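You operate a simulated robot arm through the tools that you are given. There is no shell and no other tool.

The job below is to be done with a simulated robot arm. You get a single attempt, and the scene is never put back.

TASK
Press 3 shows NO SIGNAL. Plug its camera back in, then emboss the film on the pins.
Fine: power off while you move the plug from its holder to the socket; one stroke, to the white card's dome height.

It is judged by the outcome, as a careful person would: the job done as asked, and still so three seconds after it is handed in. It fails if anything else is knocked over, pushed out of place, dropped, spilled or broken.

THE ROBOT
A 7-joint arm with a two-finger parallel gripper, fixed in place. Base frame: the origin is at the foot of the arm, x ahead of it, y to its left, z up; the work surface is at about z = 0.8. Readings come in m, degrees, newtons and seconds.
With the tool pointing down near the work surface it reaches from about 0.3 to 0.7 m from the base axis. Its first joint turns from -66.0 to 66.0 degrees. Payload 1.57 kg.
The TCP is the grasp point between the finger pads, 0.03 m short of the fingertips. In the tool frame z runs along the fingers and y along their closing line. The gripper opens to 0.11 m. The fingers are 0.024 m wide and 0.012 m thick; the gripper's body (0.048 by 0.112 m) begins 0.078 m behind the TCP.
Orientation is that of the tool frame in the base frame, as a unit quaternion [w, x, y, z]. With the fingers straight down and closing along the base's y, the tool's x points along the base's -x, its y along +y and its z along -z.

THE INTERFACE
- The arm moves only by the tool jog_arm. Its argument "motion" is a list of rows, each a list of 7 numbers: the gripper command, from -1 (shut) to 1 (fully open), values between in proportion, then the shift along the tool's x, y, z in m, then the turn, a rotation vector about the tool's x, y, z in degrees. In form: [[jaw, dx, dy, dz, wx, wy, wz], ...]. A call has 1 to 20 rows; each row is the pose to reach, as a shift and turn from the pose commanded when the call began, along the tool's axes at that moment. A row lasts 0.2 s, in which the tool goes at most 0.05 m and 8.6 degrees; a call with a longer step from one row to the next is refused whole, and so is a gripper value outside its range. Where a pose cannot be reached the arm comes as near as it can. A force on the tool above 40 N (or 10 N above the force at the start of the call, whichever is more), or a blocked arm, ends the call early, and 0.2 s more pass. Each finger travels about 0.108 m/s and halts on what it meets, pressing with about 34 N; the grip force reading is that of the motor and also rises with nothing between the fingers. The clock runs only during rows and for 0.2 s after the last one: add rows that repeat a pose to give the fingers time. It gives the time, the measured TCP pose, the force on the tool (base axes), the opening and the grip force at its end, in the units of the frame above (readings bear some noise), with the torque about the TCP (base axes, N m) and any sound that the robot's microphone picked up, and new pictures: "pictures" is both (left out), scene, wrist or none.
- Cameras (640 x 400 px; columns grow to the right, rows downward): "scene" is fixed at [0.1603, -0.4125, 1.3718]; the picture's right is [0.67, -0.74, 0.00], its down [-0.64, -0.57, -0.52] and it looks along [0.39, 0.35, -0.85] (base axes); focal length 214 px, centre (320, 200). "wrist" rides on the gripper at [0.07, 0.016, -0.141] in the tool frame; the picture's right is [-0.23, 0.97, 0.00], its down [-0.86, -0.20, -0.48] and it looks along [-0.47, -0.11, 0.88] (tool axes); focal length 222 px, centre (320, 200). There is no depth. A picture from a camera that has moved, and an enlarged one, comes with that camera's place and axes in the base frame and with its lens.
- enlarge(camera, box): a new picture of the part [left, top, right, bottom] of that camera's present view, enlarged. It takes no simulated time.
- job_done(): hands the job in; it is judged then, once.

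Nothing tells you positions but the pictures and the camera data. Unless the task says otherwise, let go and move clear before handing in.

The tools are called after "Emit:" as a command line: name --pt "numbers of a row" for each row, then --argument value for the rest, lists and objects as JSON in quotes. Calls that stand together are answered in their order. jog_arm: Moves the arm, as the interface text tells. Its arguments: {"type":"object","properties":{"motion":{"type":"array","items":{"type":"array","items":{"type":"number"}}},"pictures":{"type":"string","enum":["both","scene","wrist","none"]}},"required":["motion"]} The other tools are called the same way: enlarge (camera, box) takes an enlarged picture of a part of a camera's view; job_done () hands the job in.

At the start:

```text
clock: 0.0
tcp_pos: [0.3674, 0.0486, 1.3186]
tcp_rot: [0.0, 0.0, 1.0, 0.0]
force: [-0.6, 0.1, 0.4]
ft_torque: [0.01, -0.03, -0.02]
finger_gap: 0.1098
gripper_force: 0.1
```

scene: 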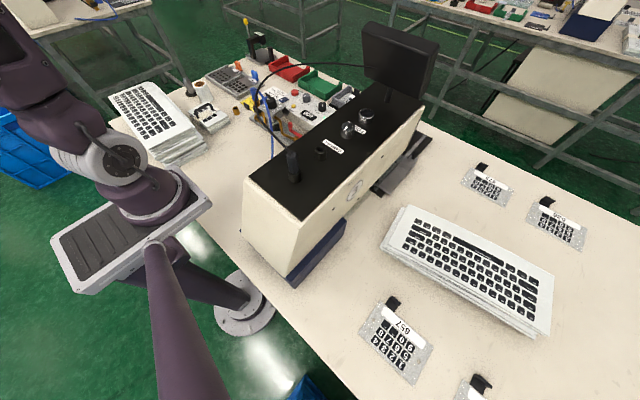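
wrist: 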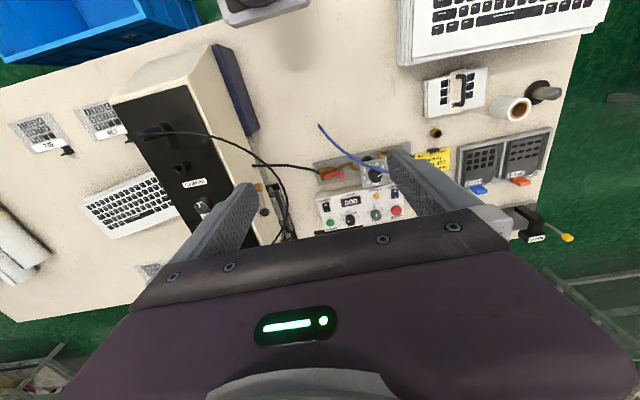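

I see a bench with a vision console (black top, monitor), a press area with keypads, cards and cables. I'll zoom in on several regions before moving anything.

Emit:
enlarge --camera "scene" --box '[200, 40, 360, 140]'

Emit:
enlarge --camera "scene" --box '[230, 60, 450, 200]'

Emit:
enlarge --camera "wrist" --box '[300, 60, 580, 240]'

Emit:
enlarge --camera "wrist" --box '[60, 40, 340, 240]'

Emit:
enlarge --camera "scene" --box '[90, 60, 270, 170]'

Emit:
enlarge --camera "scene" --box '[340, 140, 640, 400]'

```text
4.00 times, centred on (280, 90) of scene
camera zoom: at [0.1603, -0.4125, 1.3718], right [0.67, -0.74, 0.0], down [-0.64, -0.57, -0.52], along [0.39, 0.35, -0.85], focal length 858 px, centre (480, 640)
```

zoom: 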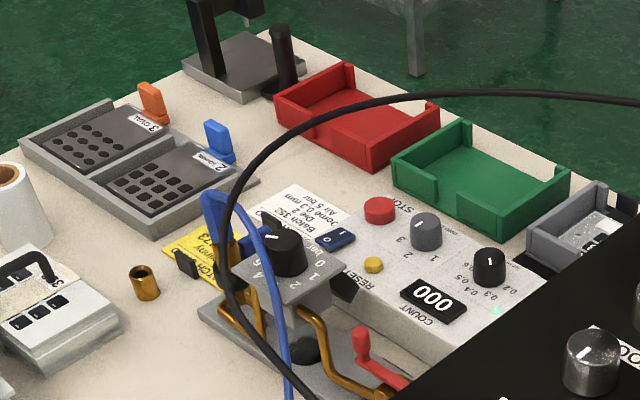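

```text
2.86 times, centred on (340, 130) of scene
camera zoom: at [0.1603, -0.4125, 1.3718], right [0.67, -0.74, 0.0], down [-0.64, -0.57, -0.52], along [0.39, 0.35, -0.85], focal length 613 px, centre (263, 400)
```

zoom: 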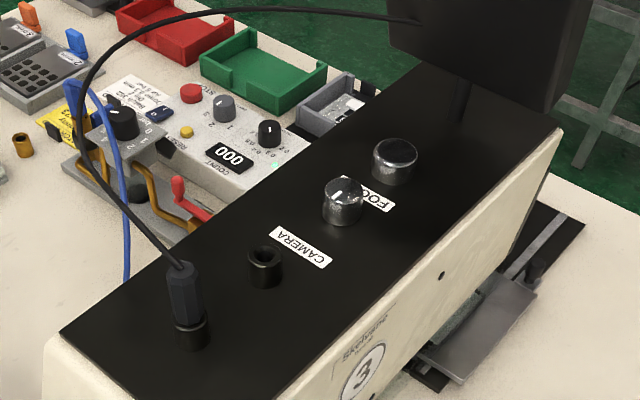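

```text
2.22 times, centred on (440, 150) of wrist
camera zoom: at [0.2969, 0.0635, 1.4597], right [0.23, 0.97, 0.0], down [0.86, -0.2, 0.48], along [0.47, -0.11, -0.88], focal length 494 px, centre (53, 311)
```

zoom: 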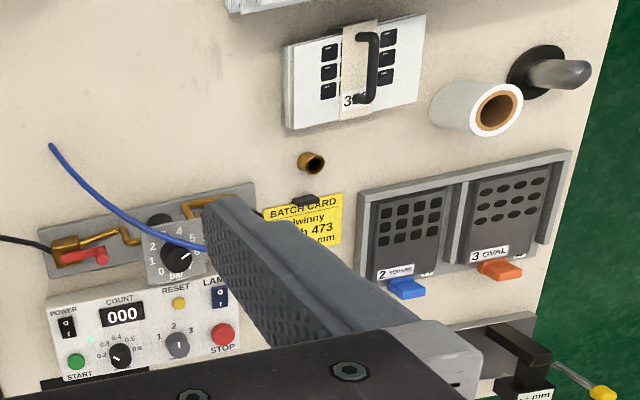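

```text
2.00 times, centred on (200, 140) of wrist
camera zoom: at [0.2969, 0.0635, 1.4597], right [0.23, 0.97, 0.0], down [0.86, -0.2, 0.48], along [0.47, -0.11, -0.88], focal length 444 px, centre (560, 320)
```

zoom: 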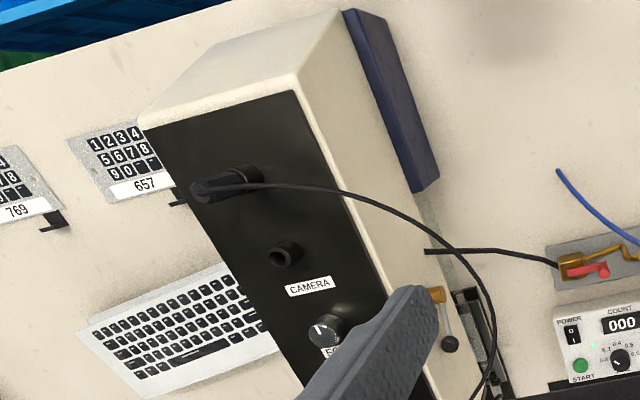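

```text
3.56 times, centred on (180, 115) of scene
camera zoom: at [0.1603, -0.4125, 1.3718], right [0.67, -0.74, 0.0], down [-0.64, -0.57, -0.52], along [0.39, 0.35, -0.85], focal length 763 px, centre (818, 502)
```

zoom: 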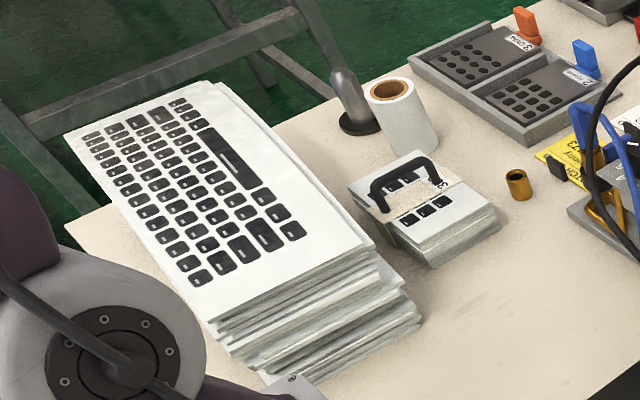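

```text
1.54 times, centred on (490, 270) of scene
camera zoom: at [0.1603, -0.4125, 1.3718], right [0.67, -0.74, 0.0], down [-0.64, -0.57, -0.52], along [0.39, 0.35, -0.85], focal length 330 px, centre (58, 92)
```

zoom: 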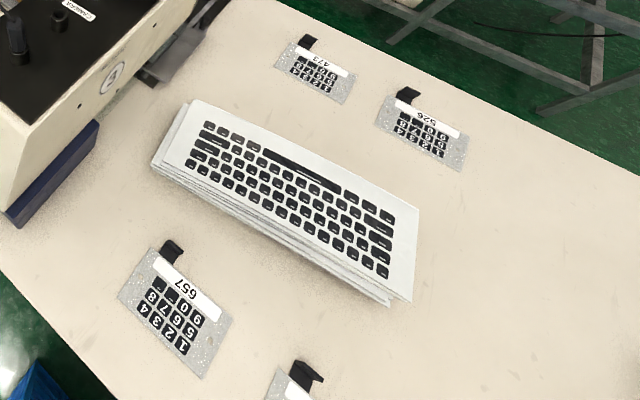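

The control box has POWER, COUNT, RESET, LAMP, START, STOP and dome/die knobs, plus a regulator and a valve. I need to read the cards and see the press opening, so I'll zoom in closer.

Emit:
enlarge --camera "scene" --box '[250, 80, 310, 118]'

Emit:
enlarge --camera "scene" --box '[290, 80, 350, 118]'

Emit:
enlarge --camera "wrist" --box '[310, 140, 410, 240]'

Emit:
enlarge --camera "wrist" --box '[240, 150, 340, 250]'

Emit:
enlarge --camera "scene" --box '[360, 120, 440, 200]'

Emit:
enlarge --camera "wrist" --box '[400, 60, 560, 250]'

```text
10.53 times, centred on (280, 99) of scene
camera zoom: at [0.1603, -0.4125, 1.3718], right [0.67, -0.74, 0.0], down [-0.64, -0.57, -0.52], along [0.39, 0.35, -0.85], focal length 2258 px, centre (741, 1263)
```

zoom: 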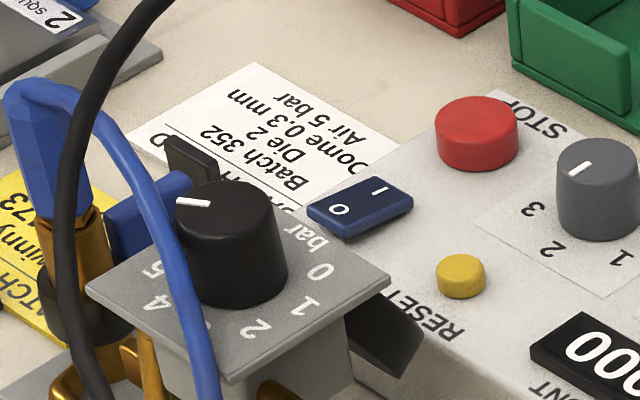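

```text
10.53 times, centred on (320, 99) of scene
camera zoom: at [0.1603, -0.4125, 1.3718], right [0.67, -0.74, 0.0], down [-0.64, -0.57, -0.52], along [0.39, 0.35, -0.85], focal length 2258 px, centre (320, 1263)
```

zoom: 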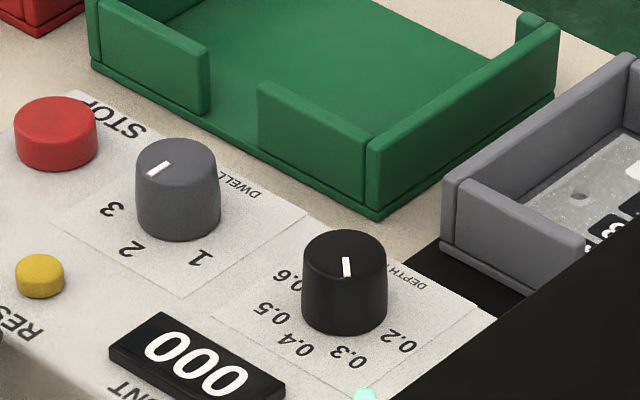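

```text
4.00 times, centred on (360, 190) of wrist
camera zoom: at [0.2969, 0.0635, 1.4597], right [0.23, 0.97, 0.0], down [0.86, -0.2, 0.48], along [0.47, -0.11, -0.88], focal length 888 px, centre (160, 240)
```

zoom: 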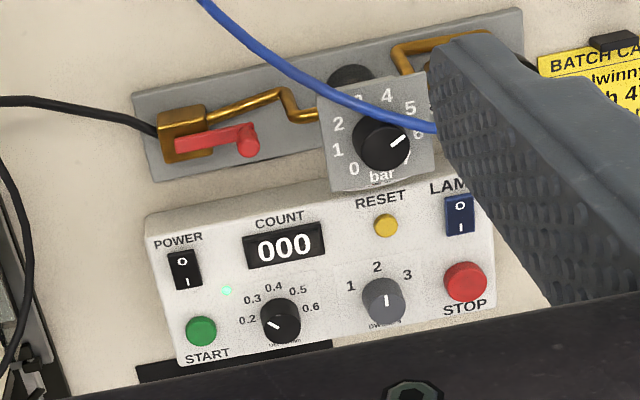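

```text
4.00 times, centred on (290, 200) of wrist
camera zoom: at [0.2969, 0.0635, 1.4597], right [0.23, 0.97, 0.0], down [0.86, -0.2, 0.48], along [0.47, -0.11, -0.88], focal length 888 px, centre (440, 200)
```

zoom: 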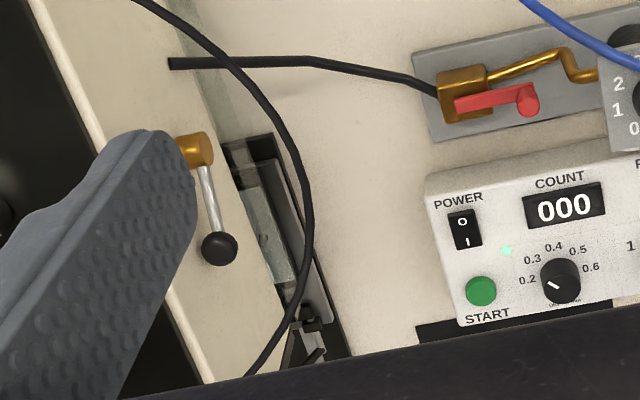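

```text
5.00 times, centred on (400, 160) of scene
camera zoom: at [0.1603, -0.4125, 1.3718], right [0.67, -0.74, 0.0], down [-0.64, -0.57, -0.52], along [0.39, 0.35, -0.85], focal length 1072 px, centre (-80, 400)
```

zoom: 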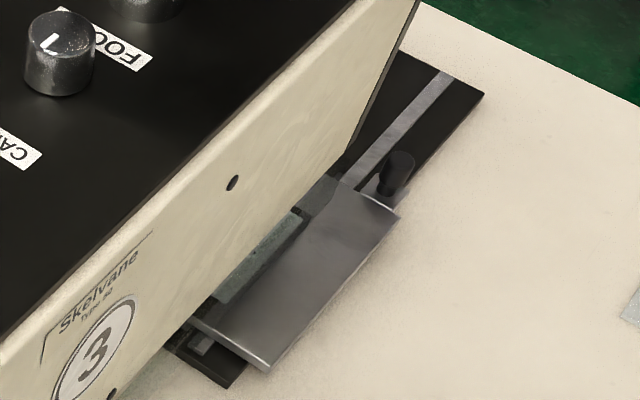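

```text
2.11 times, centred on (480, 155) of wrist
camera zoom: at [0.2969, 0.0635, 1.4597], right [0.23, 0.97, 0.0], down [0.86, -0.2, 0.48], along [0.47, -0.11, -0.88], focal length 468 px, centre (-17, 295)
```

zoom: 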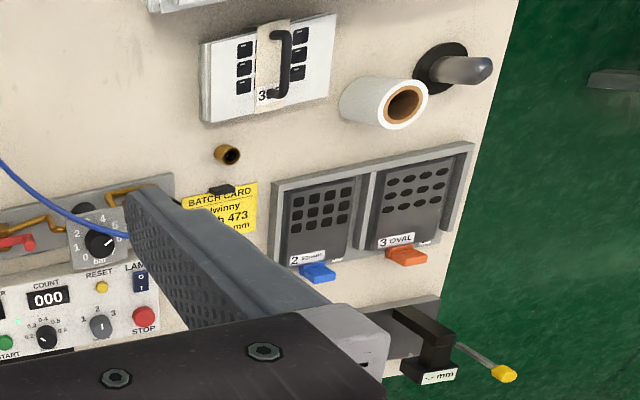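

The white card reads batch 352, die 2, dome 0.3 mm, 5 bar. The CAMERA socket is near (0.38,-0.22,1.07) with the plug in a holder near (0.31,-0.22,1.10), and the control box is around x≈0.65-0.7, y≈0-0.21. I'll move the wrist camera closer to the control box to read it.

Emit:
jog_arm --pt "1 -0.01 0.03 0.04 0 0 0" --pt "1 -0.02 0.06 0.08 0 0 0" --pt "1 -0.03 0.09 0.12 0 0 0" --pt "1 -0.04 0.11 0.16 0 0 0" --pt "1 -0.04 0.11 0.16 0 0 0" --pictures "both"

```text
refused: row 1 steps farther than a row can; nothing moved
```

The first step was slightly too long and was refused, so nothing moved. I'll use smaller steps toward the same viewpoint above the control box.

Emit:
jog_arm --pt "1 -0.01 0.02 0.03 0 0 0" --pt "1 -0.02 0.045 0.06 0 0 0" --pt "1 -0.03 0.07 0.095 0 0 0" --pt "1 -0.035 0.09 0.13 0 0 0" --pt "1 -0.04 0.11 0.16 0 0 0" --pt "1 -0.04 0.11 0.16 0 0 0" --pictures "both"

```text
clock: 1.4
tcp_pos: [0.4061, 0.1607, 1.1583]
tcp_rot: [0.001, 0.0, 1.0, 0.001]
force: [-0.3, 0.9, 0.6]
ft_torque: [-0.01, -0.01, 0.0]
finger_gap: 0.11
gripper_force: 0.1
camera wrist: at [0.3365, 0.1757, 1.2987], right [0.23, 0.97, 0.0], down [0.86, -0.2, 0.48], along [0.47, -0.11, -0.88], focal length 222 px, centre (320, 200)
```

scene: 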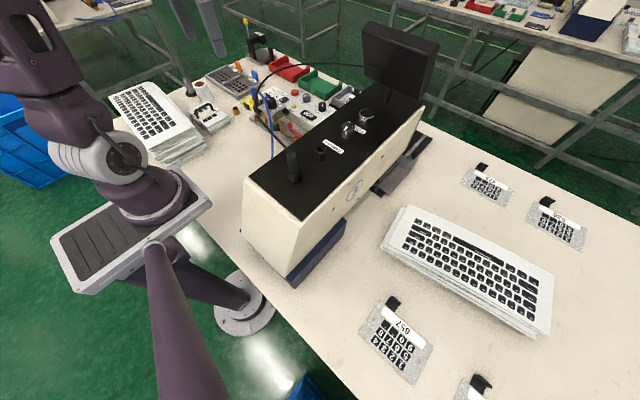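
wrist: 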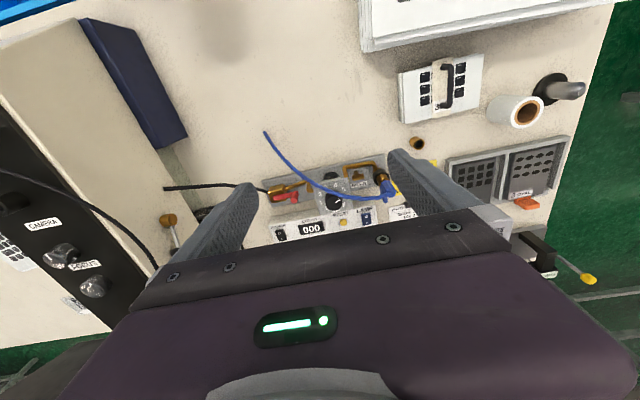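

The gripper body hides the far part of the view, so I'll move outward in +x to bring the control box into the upper half of the wrist picture. I'll stay high, above the blue hose.

Emit:
jog_arm --pt "1 -0.04 -0.015 0.0 0 0 0" --pt "1 -0.08 -0.03 0.0 0 0 0" --pt "1 -0.12 -0.045 0.0 0 0 0" --pt "1 -0.16 -0.06 0.0 0 0 0" --pt "1 -0.19 -0.06 0.02 0 0 0" --pt "1 -0.19 -0.06 0.02 0 0 0" --pictures "both"

```text
clock: 2.8
tcp_pos: [0.5968, 0.1002, 1.1397]
tcp_rot: [0.0, 0.0, 1.0, 0.0]
force: [-0.6, 0.6, 0.4]
ft_torque: [0.01, 0.02, -0.01]
finger_gap: 0.1099
gripper_force: 0.1
camera wrist: at [0.5269, 0.115, 1.2812], right [0.23, 0.97, 0.0], down [0.86, -0.2, 0.48], along [0.47, -0.11, -0.88], focal length 222 px, centre (320, 200)
```

scene: 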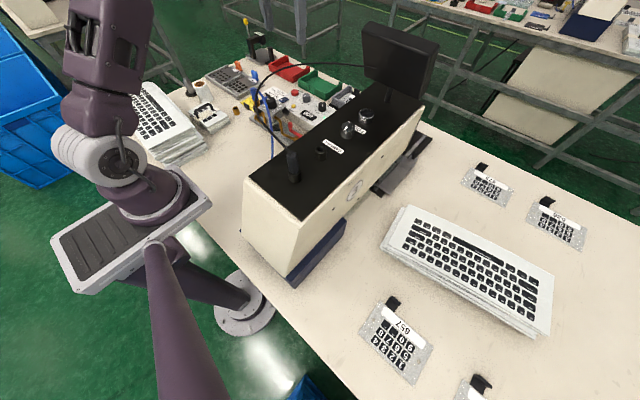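
wrist: 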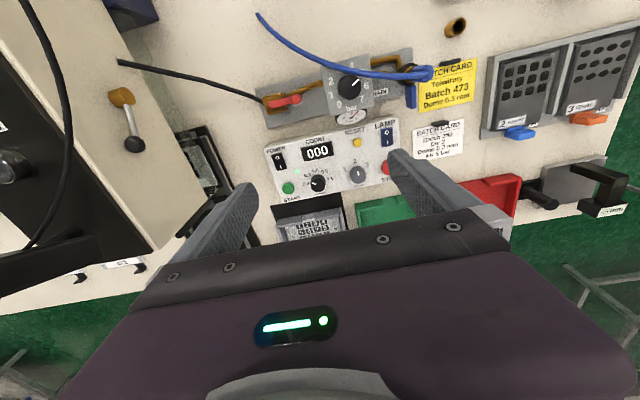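

Emit:
enlarge --camera "wrist" --box '[250, 110, 410, 210]'

Emit:
enlarge --camera "wrist" --box '[240, 30, 400, 130]'

Emit:
enlarge --camera "wrist" --box '[390, 10, 550, 170]'

Emit:
enlarge --camera "wrist" --box '[90, 70, 260, 240]'

Emit:
enlarge --camera "wrist" --box '[0, 60, 160, 300]'

Emit:
enlarge --camera "wrist" --box '[260, 180, 400, 250]'

Emit:
enlarge --camera "wrist" --box '[480, 20, 640, 220]'

```text
4.00 times, centred on (330, 160) of wrist
camera zoom: at [0.5269, 0.115, 1.2812], right [0.23, 0.97, 0.0], down [0.86, -0.2, 0.48], along [0.47, -0.11, -0.88], focal length 888 px, centre (280, 360)
```

zoom: 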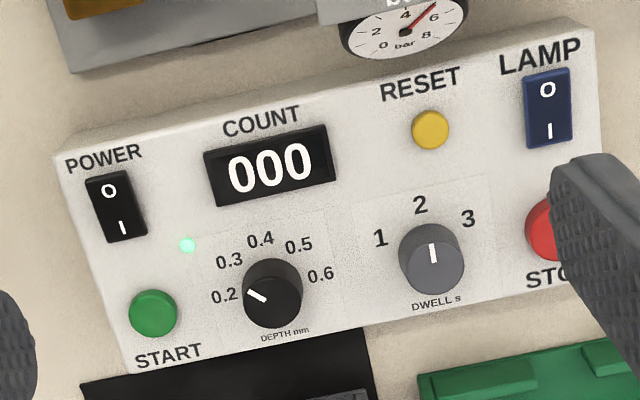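

```text
4.00 times, centred on (320, 80) of wrist
camera zoom: at [0.5269, 0.115, 1.2812], right [0.23, 0.97, 0.0], down [0.86, -0.2, 0.48], along [0.47, -0.11, -0.88], focal length 888 px, centre (320, 680)
```

zoom: 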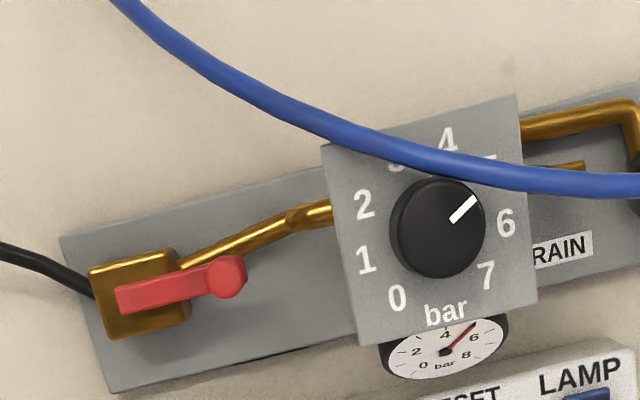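

```text
2.50 times, centred on (470, 90) of wrist
camera zoom: at [0.5269, 0.115, 1.2812], right [0.23, 0.97, 0.0], down [0.86, -0.2, 0.48], along [0.47, -0.11, -0.88], focal length 555 px, centre (-55, 475)
```

zoom: 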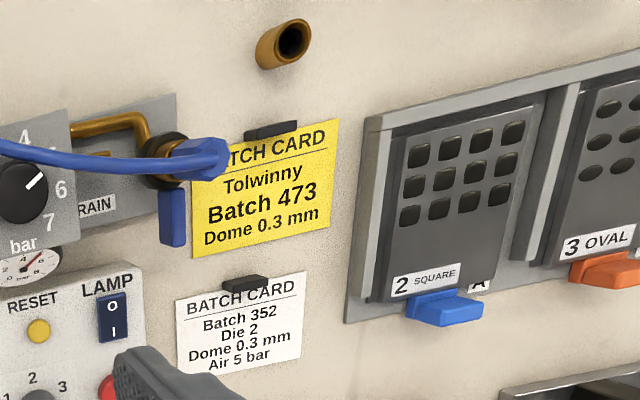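

```text
2.35 times, centred on (175, 155) of wrist
camera zoom: at [0.5269, 0.115, 1.2812], right [0.23, 0.97, 0.0], down [0.86, -0.2, 0.48], along [0.47, -0.11, -0.88], focal length 523 px, centre (661, 306)
```

zoom: 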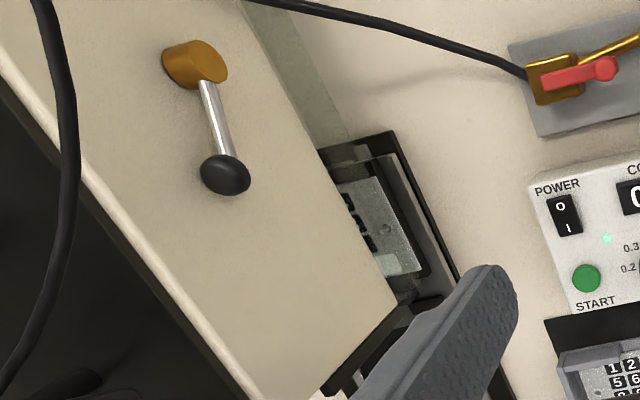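

```text
1.67 times, centred on (80, 180) of wrist
camera zoom: at [0.5269, 0.115, 1.2812], right [0.23, 0.97, 0.0], down [0.86, -0.2, 0.48], along [0.47, -0.11, -0.88], focal length 370 px, centre (720, 233)
```

zoom: 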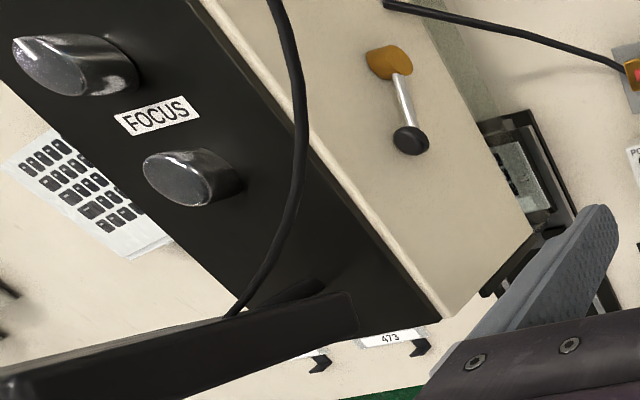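

```text
4.57 times, centred on (330, 215) of wrist
camera zoom: at [0.5269, 0.115, 1.2812], right [0.23, 0.97, 0.0], down [0.86, -0.2, 0.48], along [0.47, -0.11, -0.88], focal length 1015 px, centre (274, 131)
```

zoom: 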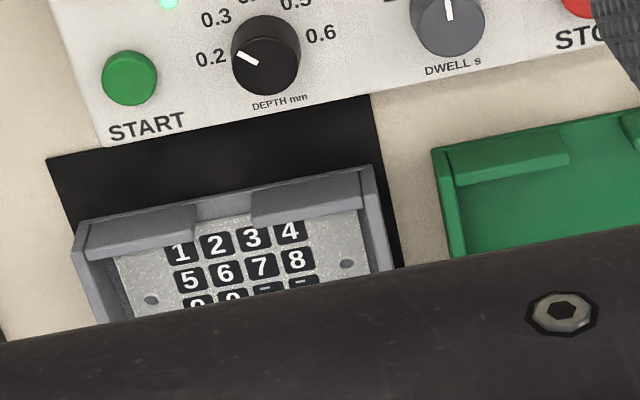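

```text
2.00 times, centred on (560, 120) of wrist
camera zoom: at [0.5269, 0.115, 1.2812], right [0.23, 0.97, 0.0], down [0.86, -0.2, 0.48], along [0.47, -0.11, -0.88], focal length 444 px, centre (-160, 360)
```

zoom: 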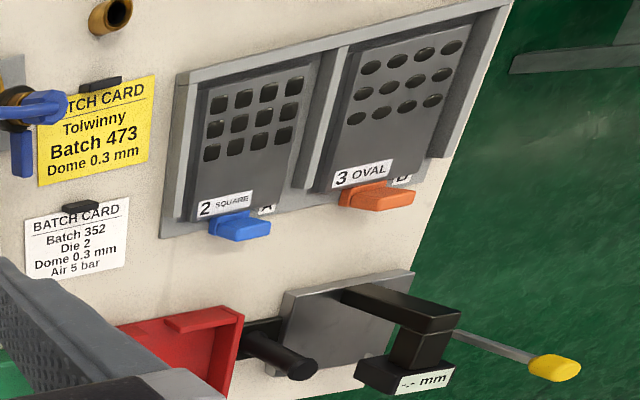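

The depth knob is at 0.2, power is on (LED lit), COUNT is 000, dwell is at 2 and the gauge is near 5 bar. Next I'll turn the wrist camera to look toward −y, to see the press slot with the film on its pins and the plug area.

Emit:
jog_arm --pt "1 0.01 0.01 0.0 0 0 8" --pt "1 0.02 0.02 0.0 0 0 16" --pt "1 0.03 0.03 0.0 0 0 24" --pt "1 0.04 0.04 0.0 0 0 32" --pt "1 0.05 0.05 0.0 0 0 40" --pt "1 0.06 0.06 0.0 0 0 48" --pt "1 0.07 0.07 0.0 0 0 56" --pt "1 0.08 0.08 0.0 0 0 64" --pt "1 0.08 0.08 0.0 0 0 72" --pt "1 0.08 0.08 0.0 0 0 80" --pt "1 0.08 0.08 0.0 0 0 88" --pt "1 0.08 0.08 0.0 0 0 90" --pictures "both"

```text
clock: 5.4
tcp_pos: [0.5167, 0.1785, 1.1394]
tcp_rot: [0.0, 0.708, 0.706, 0.0]
force: [0.5, -0.8, 0.3]
ft_torque: [0.03, 0.0, 0.01]
finger_gap: 0.11
gripper_force: 0.1
camera wrist: at [0.5327, 0.2472, 1.2796], right [0.97, -0.23, 0.0], down [-0.2, -0.85, 0.48], along [-0.11, -0.47, -0.88], focal length 222 px, centre (320, 200)
```

scene: 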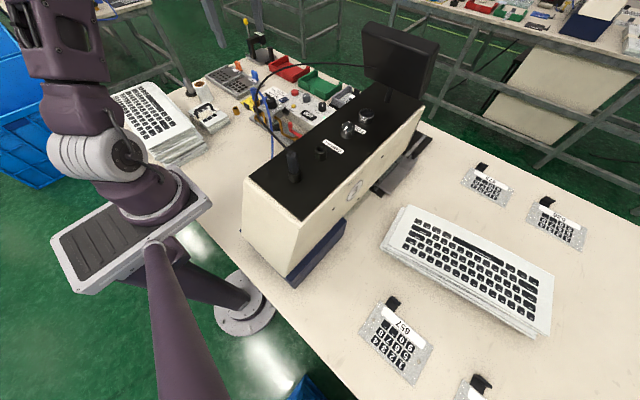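
wrist: 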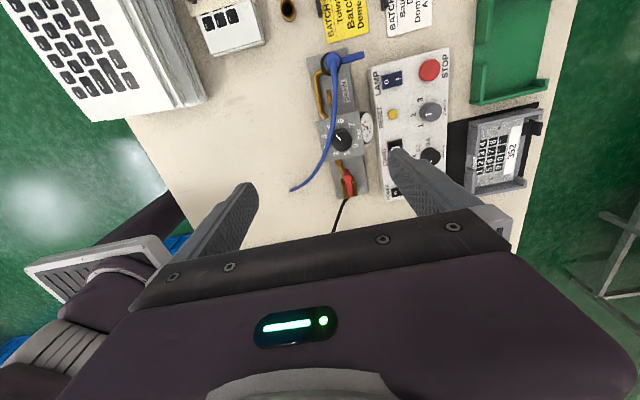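

The usable part of the wrist view is along the fingers, so to see the press's +y side I'll tilt the tool toward −y. I'll stay clear of the hose and cables.

Emit:
jog_arm --pt "1 -0.01 0.0 0.01 0 -7 0" --pt "1 -0.02 0.0 0.02 0 -14 0" --pt "1 -0.03 0.0 0.03 0 -21 0" --pt "1 -0.04 0.0 0.04 0 -28 0" --pt "1 -0.05 0.0 0.05 0 -35 0" --pt "1 -0.06 0.0 0.06 0 -42 0" --pt "1 -0.07 0.0 0.07 0 -49 0" --pt "1 -0.07 0.0 0.075 0 -49 0" --pictures "both"

```text
clock: 7.2
tcp_pos: [0.5175, 0.1077, 1.0659]
tcp_rot: [0.294, 0.643, 0.643, -0.294]
force: [-0.1, -0.3, 0.7]
ft_torque: [-0.02, 0.02, 0.0]
finger_gap: 0.1099
gripper_force: 0.0
camera wrist: at [0.5337, 0.2587, 1.1046], right [0.97, -0.15, 0.17], down [-0.2, -0.2, 0.96], along [-0.11, -0.97, -0.22], focal length 222 px, centre (320, 200)
```

scene: 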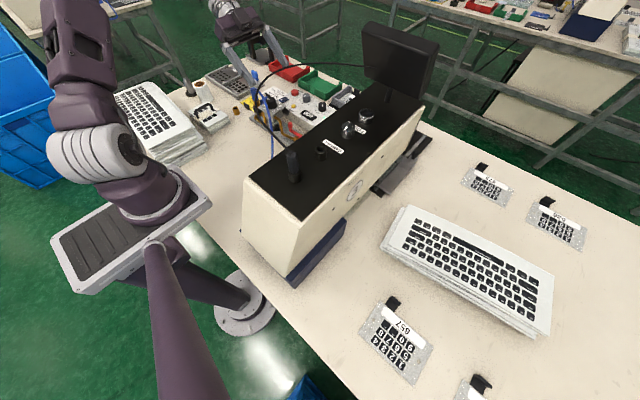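
wrist: 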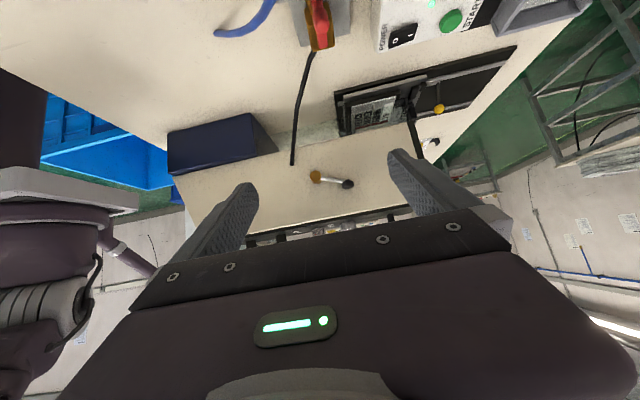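

Emit:
enlarge --camera "wrist" --box '[310, 40, 470, 160]'

Emit:
enlarge --camera "wrist" --box '[240, 130, 400, 250]'

Emit:
enlarge --camera "wrist" --box '[400, 50, 540, 150]'

```text
3.33 times, centred on (390, 100) of wrist
camera zoom: at [0.5337, 0.2587, 1.1046], right [0.97, -0.15, 0.17], down [-0.2, -0.2, 0.96], along [-0.11, -0.97, -0.22], focal length 740 px, centre (87, 533)
```

zoom: 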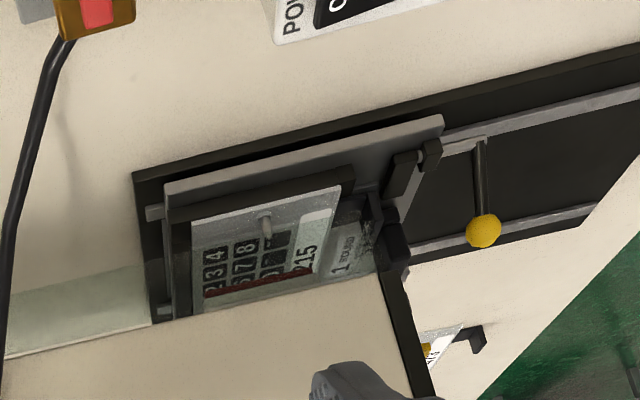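

```text
3.33 times, centred on (320, 190) of wrist
camera zoom: at [0.5337, 0.2587, 1.1046], right [0.97, -0.15, 0.17], down [-0.2, -0.2, 0.96], along [-0.11, -0.97, -0.22], focal length 740 px, centre (320, 233)
```

zoom: 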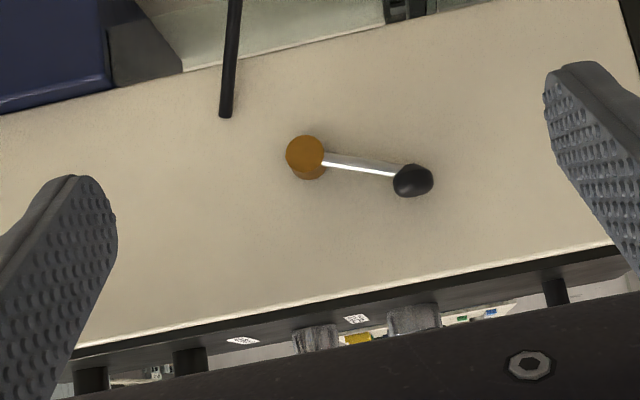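

```text
4.00 times, centred on (470, 100) of wrist
camera zoom: at [0.5337, 0.2587, 1.1046], right [0.97, -0.15, 0.17], down [-0.2, -0.2, 0.96], along [-0.11, -0.97, -0.22], focal length 888 px, centre (-280, 600)
```

zoom: 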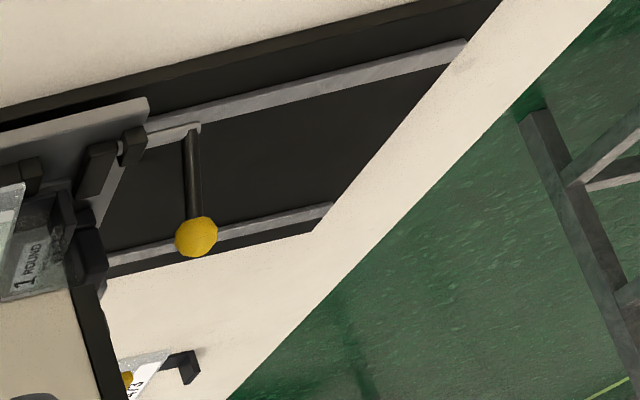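

The press shuttle is under the head, with a film on its pins over die 1 ROUND and a yellow pull handle. Next I'll go up, straighten the tool and inspect the camera plug, its holder and the socket from above.

Emit:
jog_arm --pt "1 -0.03 0 -0.026 0 8 0" --pt "1 -0.06 0 -0.052 0 16 0" --pt "1 -0.09 0 -0.078 0 24 0" --pt "1 -0.12 0 -0.104 0 32 0" --pt "1 -0.151 0 -0.131 0 40 0" --pt "1 -0.175 -0.032 -0.108 0 47 0" --pt "1 -0.199 -0.064 -0.085 0 49 0" --pt "1 -0.223 -0.096 -0.062 0 49 0" --pt "1 -0.247 -0.128 -0.039 0 49 0" --pt "1 -0.271 -0.16 -0.016 0 49 0" --pt "1 -0.297 -0.19 0.007 0 49 0" --pt "1 -0.297 -0.19 0.007 0 49 0" --pictures "both"

```text
clock: 9.8
tcp_pos: [0.3261, -0.0918, 1.2838]
tcp_rot: [0.0, 0.706, 0.708, 0.0]
force: [0.1, -0.4, 0.2]
ft_torque: [-0.02, -0.02, 0.02]
finger_gap: 0.1101
gripper_force: 0.1
camera wrist: at [0.3422, -0.0228, 1.4238], right [0.97, -0.23, 0.0], down [-0.2, -0.86, 0.48], along [-0.11, -0.47, -0.88], focal length 222 px, centre (320, 200)
```

scene: 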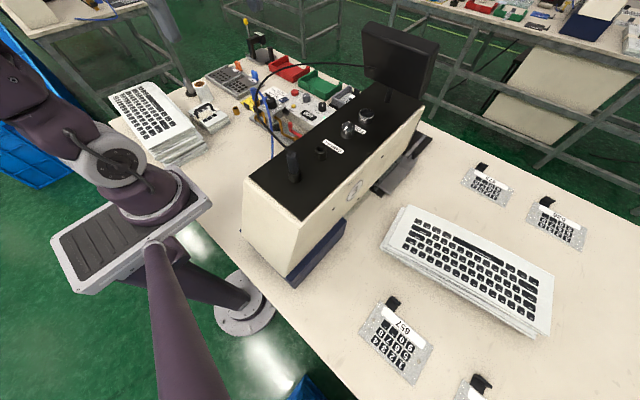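
wrist: 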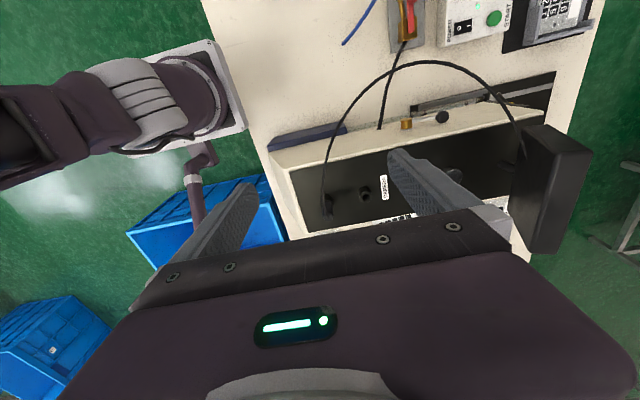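

Emit:
enlarge --camera "wrist" --box '[270, 130, 430, 240]'

Emit:
enlarge --camera "wrist" --box '[310, 40, 550, 190]'

Emit:
enlarge --camera "scene" --box '[270, 120, 350, 190]'

```text
3.64 times, centred on (350, 185) of wrist
camera zoom: at [0.3422, -0.0228, 1.4238], right [0.97, -0.23, 0.0], down [-0.2, -0.86, 0.48], along [-0.11, -0.47, -0.88], focal length 808 px, centre (211, 254)
```

zoom: 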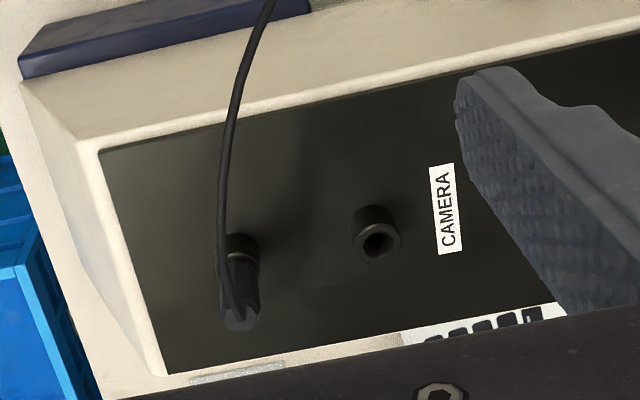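

```text
2.67 times, centred on (430, 115) of wrist
camera zoom: at [0.3422, -0.0228, 1.4238], right [0.97, -0.23, 0.0], down [-0.2, -0.86, 0.48], along [-0.11, -0.47, -0.88], focal length 592 px, centre (27, 427)
```

zoom: 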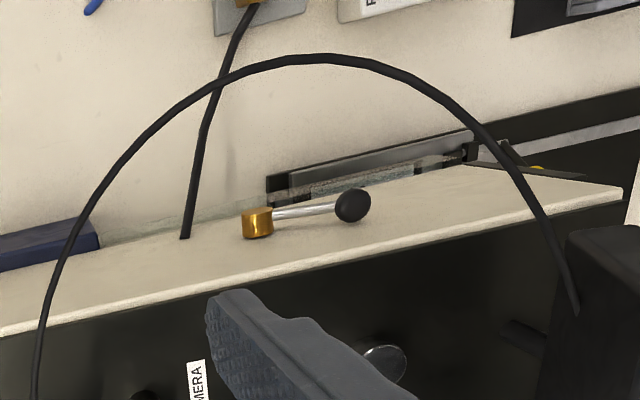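

```text
5.71 times, centred on (310, 155) of scene
camera zoom: at [0.1603, -0.4125, 1.3718], right [0.67, -0.74, 0.0], down [-0.64, -0.57, -0.52], along [0.39, 0.35, -0.85], focal length 1226 px, centre (377, 457)
```

zoom: 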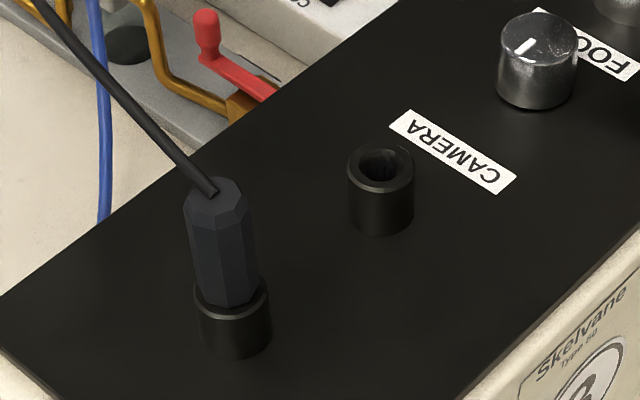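

The CAMERA socket is at (0.379,-0.219, top 1.079), and the plug's top is at (0.309,-0.220,1.121) in a holder of the same height. Power comes off first, so I'll close the fingers and move high over to the POWER switch at about (0.653,0.0,0.846).

Emit:
jog_arm --pt "1 0.02 0.03 0.0 0 0 -8" --pt "1 0.04 0.06 0.0 0 0 -16" --pt "0.5 0.055 0.09 0.0 0 0 -24" --pt "0 0.07 0.12 0.0 0 0 -32" --pt "-0.5 0.08 0.15 0.0 0 0 -40" --pt "-1 0.085 0.18 0.0 0 0 -48" --pt "-1 0.09 0.21 0.0 0 0 -56" --pt "-1 0.092 0.24 0.0 0 0 -64" --pt "-1 0.092 0.27 0.02 0 0 -72" --pt "-1 0.092 0.295 0.05 0 0 -80" --pt "-1 0.092 0.305 0.09 0 0 -88" --pt "-1 0.092 0.305 0.12 0 0 -90" --pt "-1 0.092 0.305 0.14 0 0 -90" --pictures "both"

```text
clock: 12.6
tcp_pos: [0.6315, -0.0014, 1.1434]
tcp_rot: [0.0, -0.001, 1.0, 0.001]
force: [0.1, -0.1, -0.5]
ft_torque: [0.02, -0.01, -0.05]
finger_gap: 0.0
gripper_force: 21.4
out of reach, approached as far as the arm can: row 7, 8, 9, 10, 11, 12
camera wrist: at [0.562, 0.0147, 1.2839], right [0.23, 0.97, 0.0], down [0.86, -0.2, 0.48], along [0.47, -0.11, -0.88], focal length 222 px, centre (320, 200)
```

scene: 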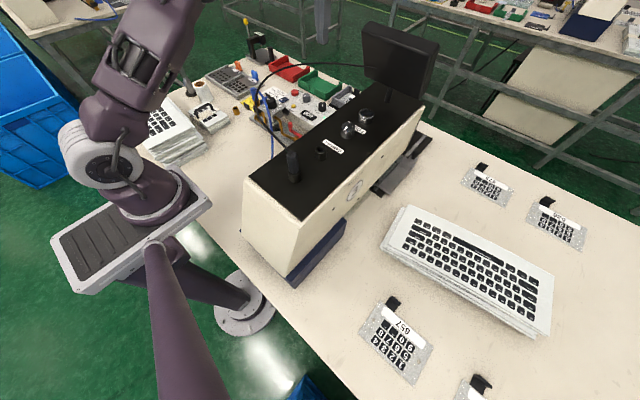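
wrist: 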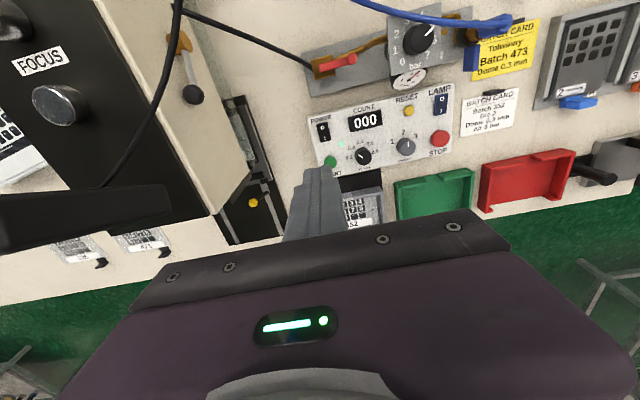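

Emit:
enlarge --camera "wrist" --box '[300, 85, 460, 185]'

Emit:
enlarge --camera "wrist" --box '[190, 60, 330, 240]'

Emit:
enlarge --camera "wrist" --box '[300, 100, 350, 180]'

```text
4.00 times, centred on (380, 135) of wrist
camera zoom: at [0.562, 0.0147, 1.2839], right [0.23, 0.97, 0.0], down [0.86, -0.2, 0.48], along [0.47, -0.11, -0.88], focal length 888 px, centre (80, 460)
```

zoom: 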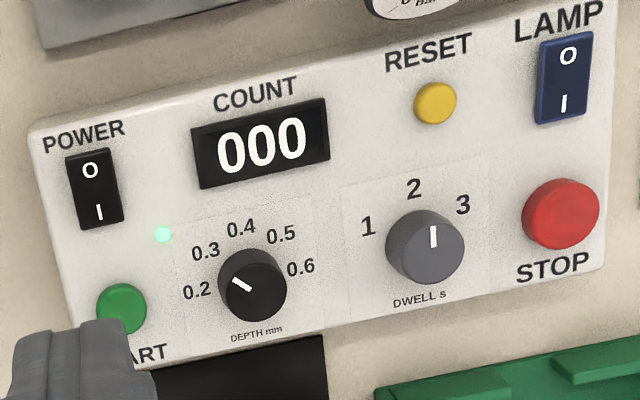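

```text
2.22 times, centred on (260, 150) of wrist
camera zoom: at [0.562, 0.0147, 1.2839], right [0.23, 0.97, 0.0], down [0.86, -0.2, 0.48], along [0.47, -0.11, -0.88], focal length 494 px, centre (453, 311)
```

zoom: 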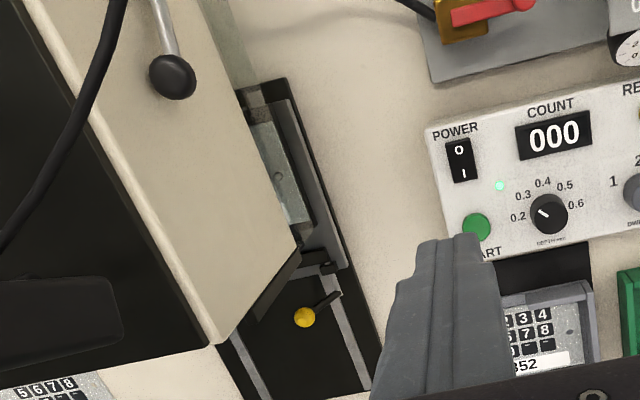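

```text
5.00 times, centred on (325, 140) of wrist
camera zoom: at [0.562, 0.0147, 1.2839], right [0.23, 0.97, 0.0], down [0.86, -0.2, 0.48], along [0.47, -0.11, -0.88], focal length 1111 px, centre (295, 500)
```

zoom: 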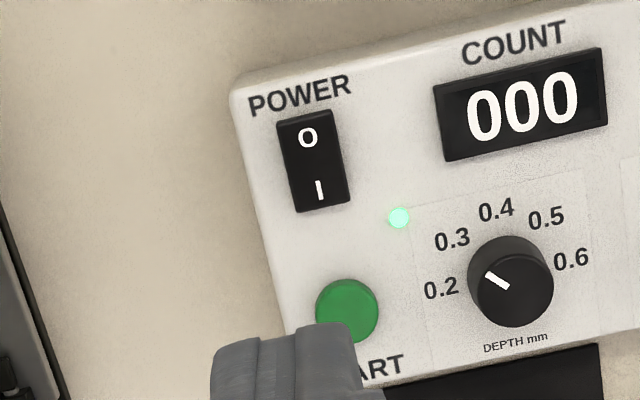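

The POWER rocker centre is at about (0.652,0.001), with the O half on the −x side (x≈0.635 to 0.652). I'll descend with closed fingers centred on x≈0.637 and stop just above it.

Emit:
jog_arm --pt "-1 -0.0045 0.0025 0.04 0 0 0" --pt "-1 -0.0045 0.0025 0.08 0 0 0" --pt "-1 -0.0045 0.0025 0.12 0 0 0" --pt "-1 -0.0045 0.0025 0.16 0 0 0" --pt "-1 -0.0045 0.0025 0.2 0 0 0" --pt "-1 -0.0045 0.0025 0.225 0 0 0" --pt "-1 -0.0045 0.0025 0.225 0 0 0" --pictures "both"

```text
clock: 14.2
tcp_pos: [0.6352, 0.002, 0.9167]
tcp_rot: [0.0, -0.001, 1.0, 0.001]
force: [0.0, -0.5, 0.1]
ft_torque: [0.02, 0.01, -0.02]
finger_gap: 0.0
gripper_force: 21.6
camera wrist: at [0.5652, 0.0172, 1.0578], right [0.23, 0.97, 0.0], down [0.85, -0.2, 0.48], along [0.47, -0.11, -0.88], focal length 222 px, centre (320, 200)
```

scene: 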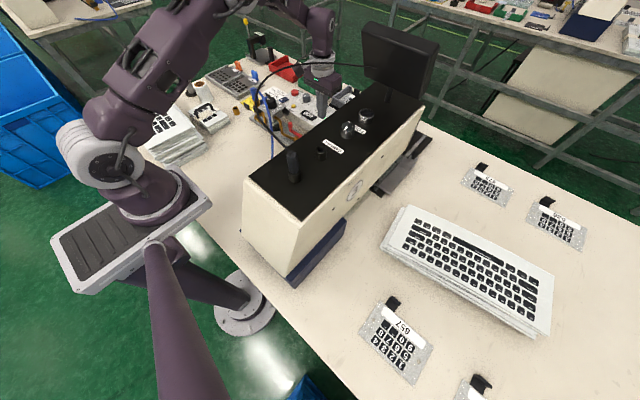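
wrist: 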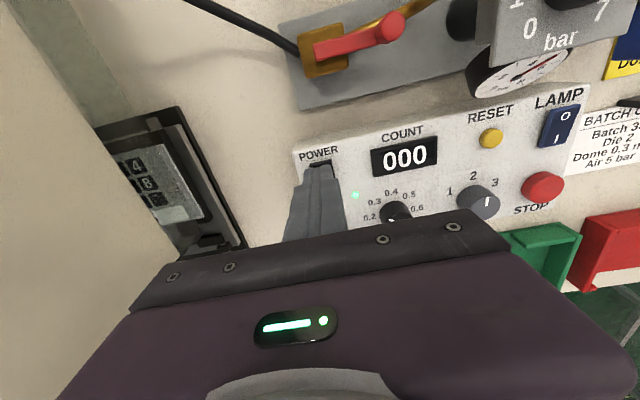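

Emit:
enlarge --camera "wrist" --box '[280, 130, 400, 230]'

Emit:
enlarge --camera "scene" --box '[280, 50, 380, 120]'

Emit:
enlarge --camera "wrist" --box '[80, 90, 260, 260]'

Emit:
enlarge --camera "wrist" --box '[280, 0, 420, 90]'

```text
4.00 times, centred on (340, 180) of wrist
camera zoom: at [0.5652, 0.0172, 1.0578], right [0.23, 0.97, 0.0], down [0.85, -0.2, 0.48], along [0.47, -0.11, -0.88], focal length 888 px, centre (240, 280)
```

zoom: 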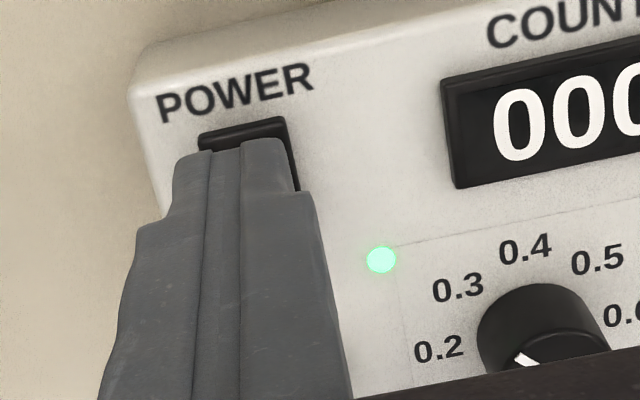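

```text
5.71 times, centred on (330, 85) of scene
camera zoom: at [0.1603, -0.4125, 1.3718], right [0.67, -0.74, 0.0], down [-0.64, -0.57, -0.52], along [0.39, 0.35, -0.85], focal length 1226 px, centre (263, 857)
```

zoom: 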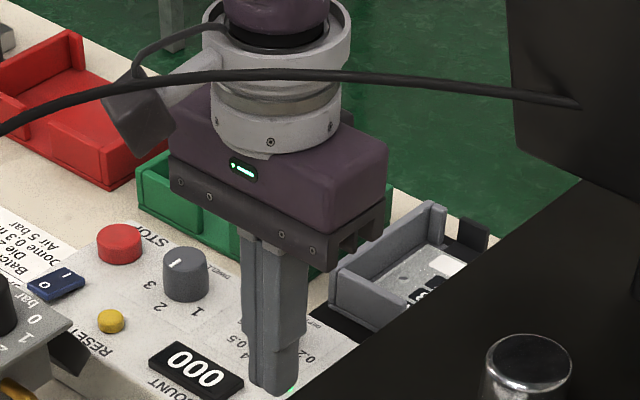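

```text
2.35 times, centred on (170, 175) of wrist
camera zoom: at [0.5652, 0.0172, 1.0578], right [0.23, 0.97, 0.0], down [0.85, -0.2, 0.48], along [0.47, -0.11, -0.88], focal length 523 px, centre (673, 259)
```

zoom: 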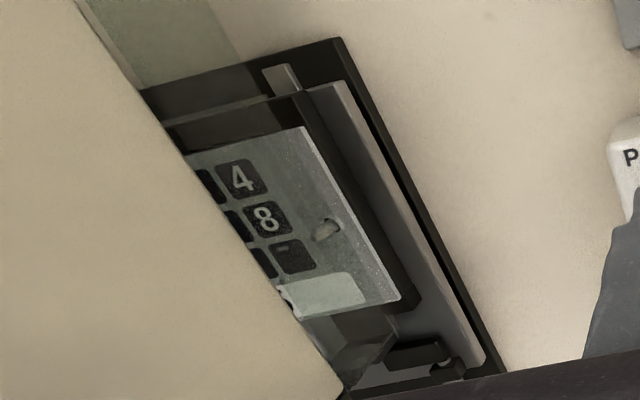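

```text
4.44 times, centred on (350, 45) of wrist
camera zoom: at [0.5652, 0.0172, 1.0578], right [0.23, 0.97, 0.0], down [0.85, -0.2, 0.48], along [0.47, -0.11, -0.88], focal length 987 px, centre (187, 889)
```

zoom: 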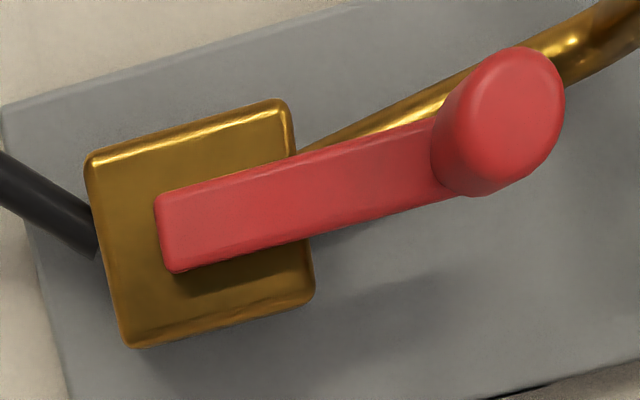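

The fingertips are above the O half of the rocker. I'll lower slowly and watch the force and the LED.

Emit:
jog_arm --pt "-1 0 0 0.015 0 0 0" --pt "-1 0 0 0.025 0 0 0" --pt "-1 0 0 0.03 0 0 0" --pt "-1 0 0 0.033 0 0 0" --pictures "wrist"

```text
clock: 15.2
tcp_pos: [0.6353, 0.0028, 0.8849]
tcp_rot: [0.0, 0.0, 1.0, -0.001]
force: [-1.8, 0.6, 2.1]
ft_torque: [-0.04, 0.07, 0.02]
finger_gap: 0.0003
gripper_force: 21.2
camera wrist: at [0.5656, 0.0178, 1.0259], right [0.23, 0.97, 0.0], down [0.86, -0.2, 0.48], along [0.47, -0.11, -0.88], focal length 222 px, centre (320, 200)
```

wrist: 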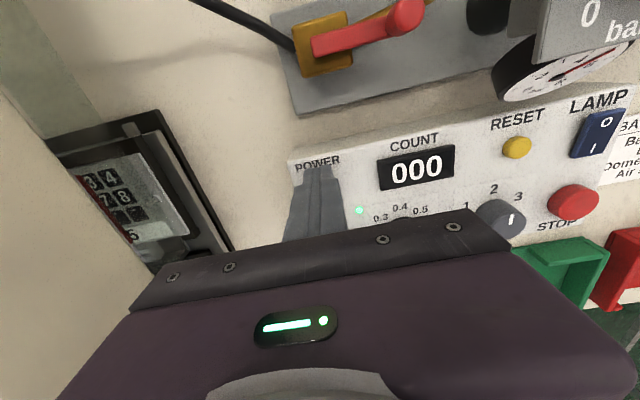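

I have light contact (2 N) at tip height 0.855. I'll continue pressing in small steps.

Emit:
jog_arm --pt "-1 0 0 0.002 0 0 0" --pt "-1 0 0 0.004 0 0 0" --pt "-1 0 0 0.005 0 0 0" --pictures "wrist"

```text
clock: 16.0
tcp_pos: [0.6363, 0.0018, 0.8829]
tcp_rot: [0.001, 0.0, 1.0, 0.0]
force: [-7.8, 0.8, 12.1]
ft_torque: [0.02, 0.08, 0.01]
finger_gap: 0.0
gripper_force: 20.7
stopped in row 3: the force on the tool passed its limit at 44 N (the readings are from after the stop); the commanded pose is now the measured one
camera wrist: at [0.5663, 0.0178, 1.0241], right [0.23, 0.97, 0.0], down [0.85, -0.2, 0.48], along [0.47, -0.11, -0.88], focal length 222 px, centre (320, 200)
```

wrist: 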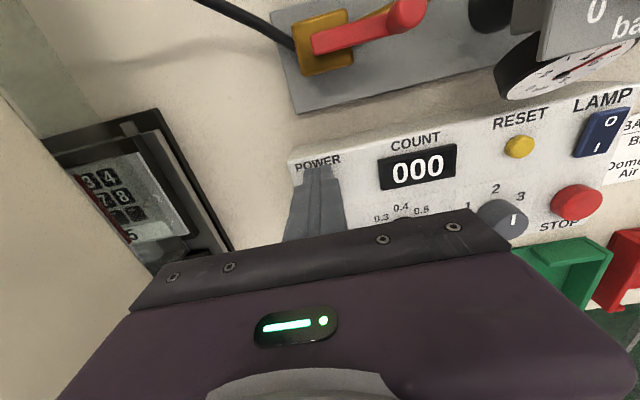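

The LED looks dark now. I'll back off upward and check.

Emit:
jog_arm --pt "-1 0 0 -0.01 0 0 0" --pt "-1 0 0 -0.04 0 0 0" --pt "-1 0.02 0 -0.08 0 0 0" --pt "-1 0.02 0 -0.08 0 0 0" --pictures "wrist"

Emit:
enlarge --camera "wrist" --box '[280, 100, 440, 220]'

```text
clock: 17.0
tcp_pos: [0.6182, 0.0026, 0.9622]
tcp_rot: [0.001, 0.0, 1.0, 0.0]
force: [0.5, -0.5, -0.5]
ft_torque: [0.01, -0.03, -0.04]
finger_gap: 0.0
gripper_force: 21.1
camera wrist: at [0.5476, 0.0185, 1.1033], right [0.23, 0.97, 0.0], down [0.85, -0.2, 0.48], along [0.47, -0.11, -0.88], focal length 222 px, centre (320, 200)
```

wrist: 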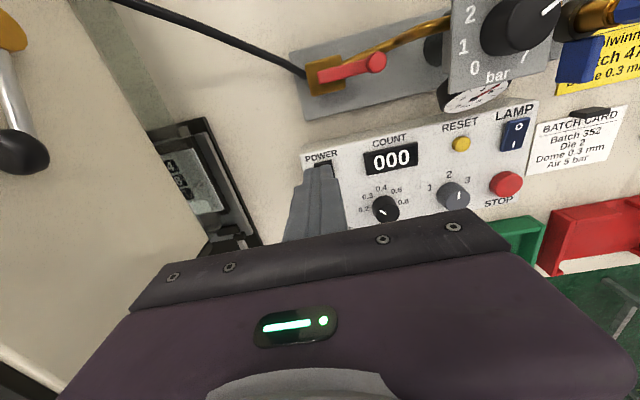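

```text
3.33 times, centred on (360, 160) of wrist
camera zoom: at [0.5476, 0.0185, 1.1033], right [0.23, 0.97, 0.0], down [0.85, -0.2, 0.48], along [0.47, -0.11, -0.88], focal length 740 px, centre (187, 333)
```

zoom: 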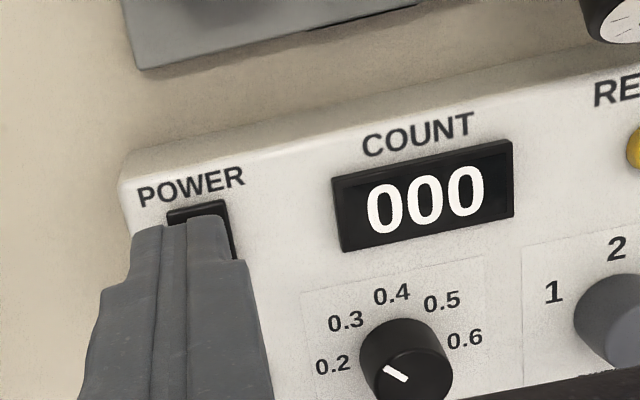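

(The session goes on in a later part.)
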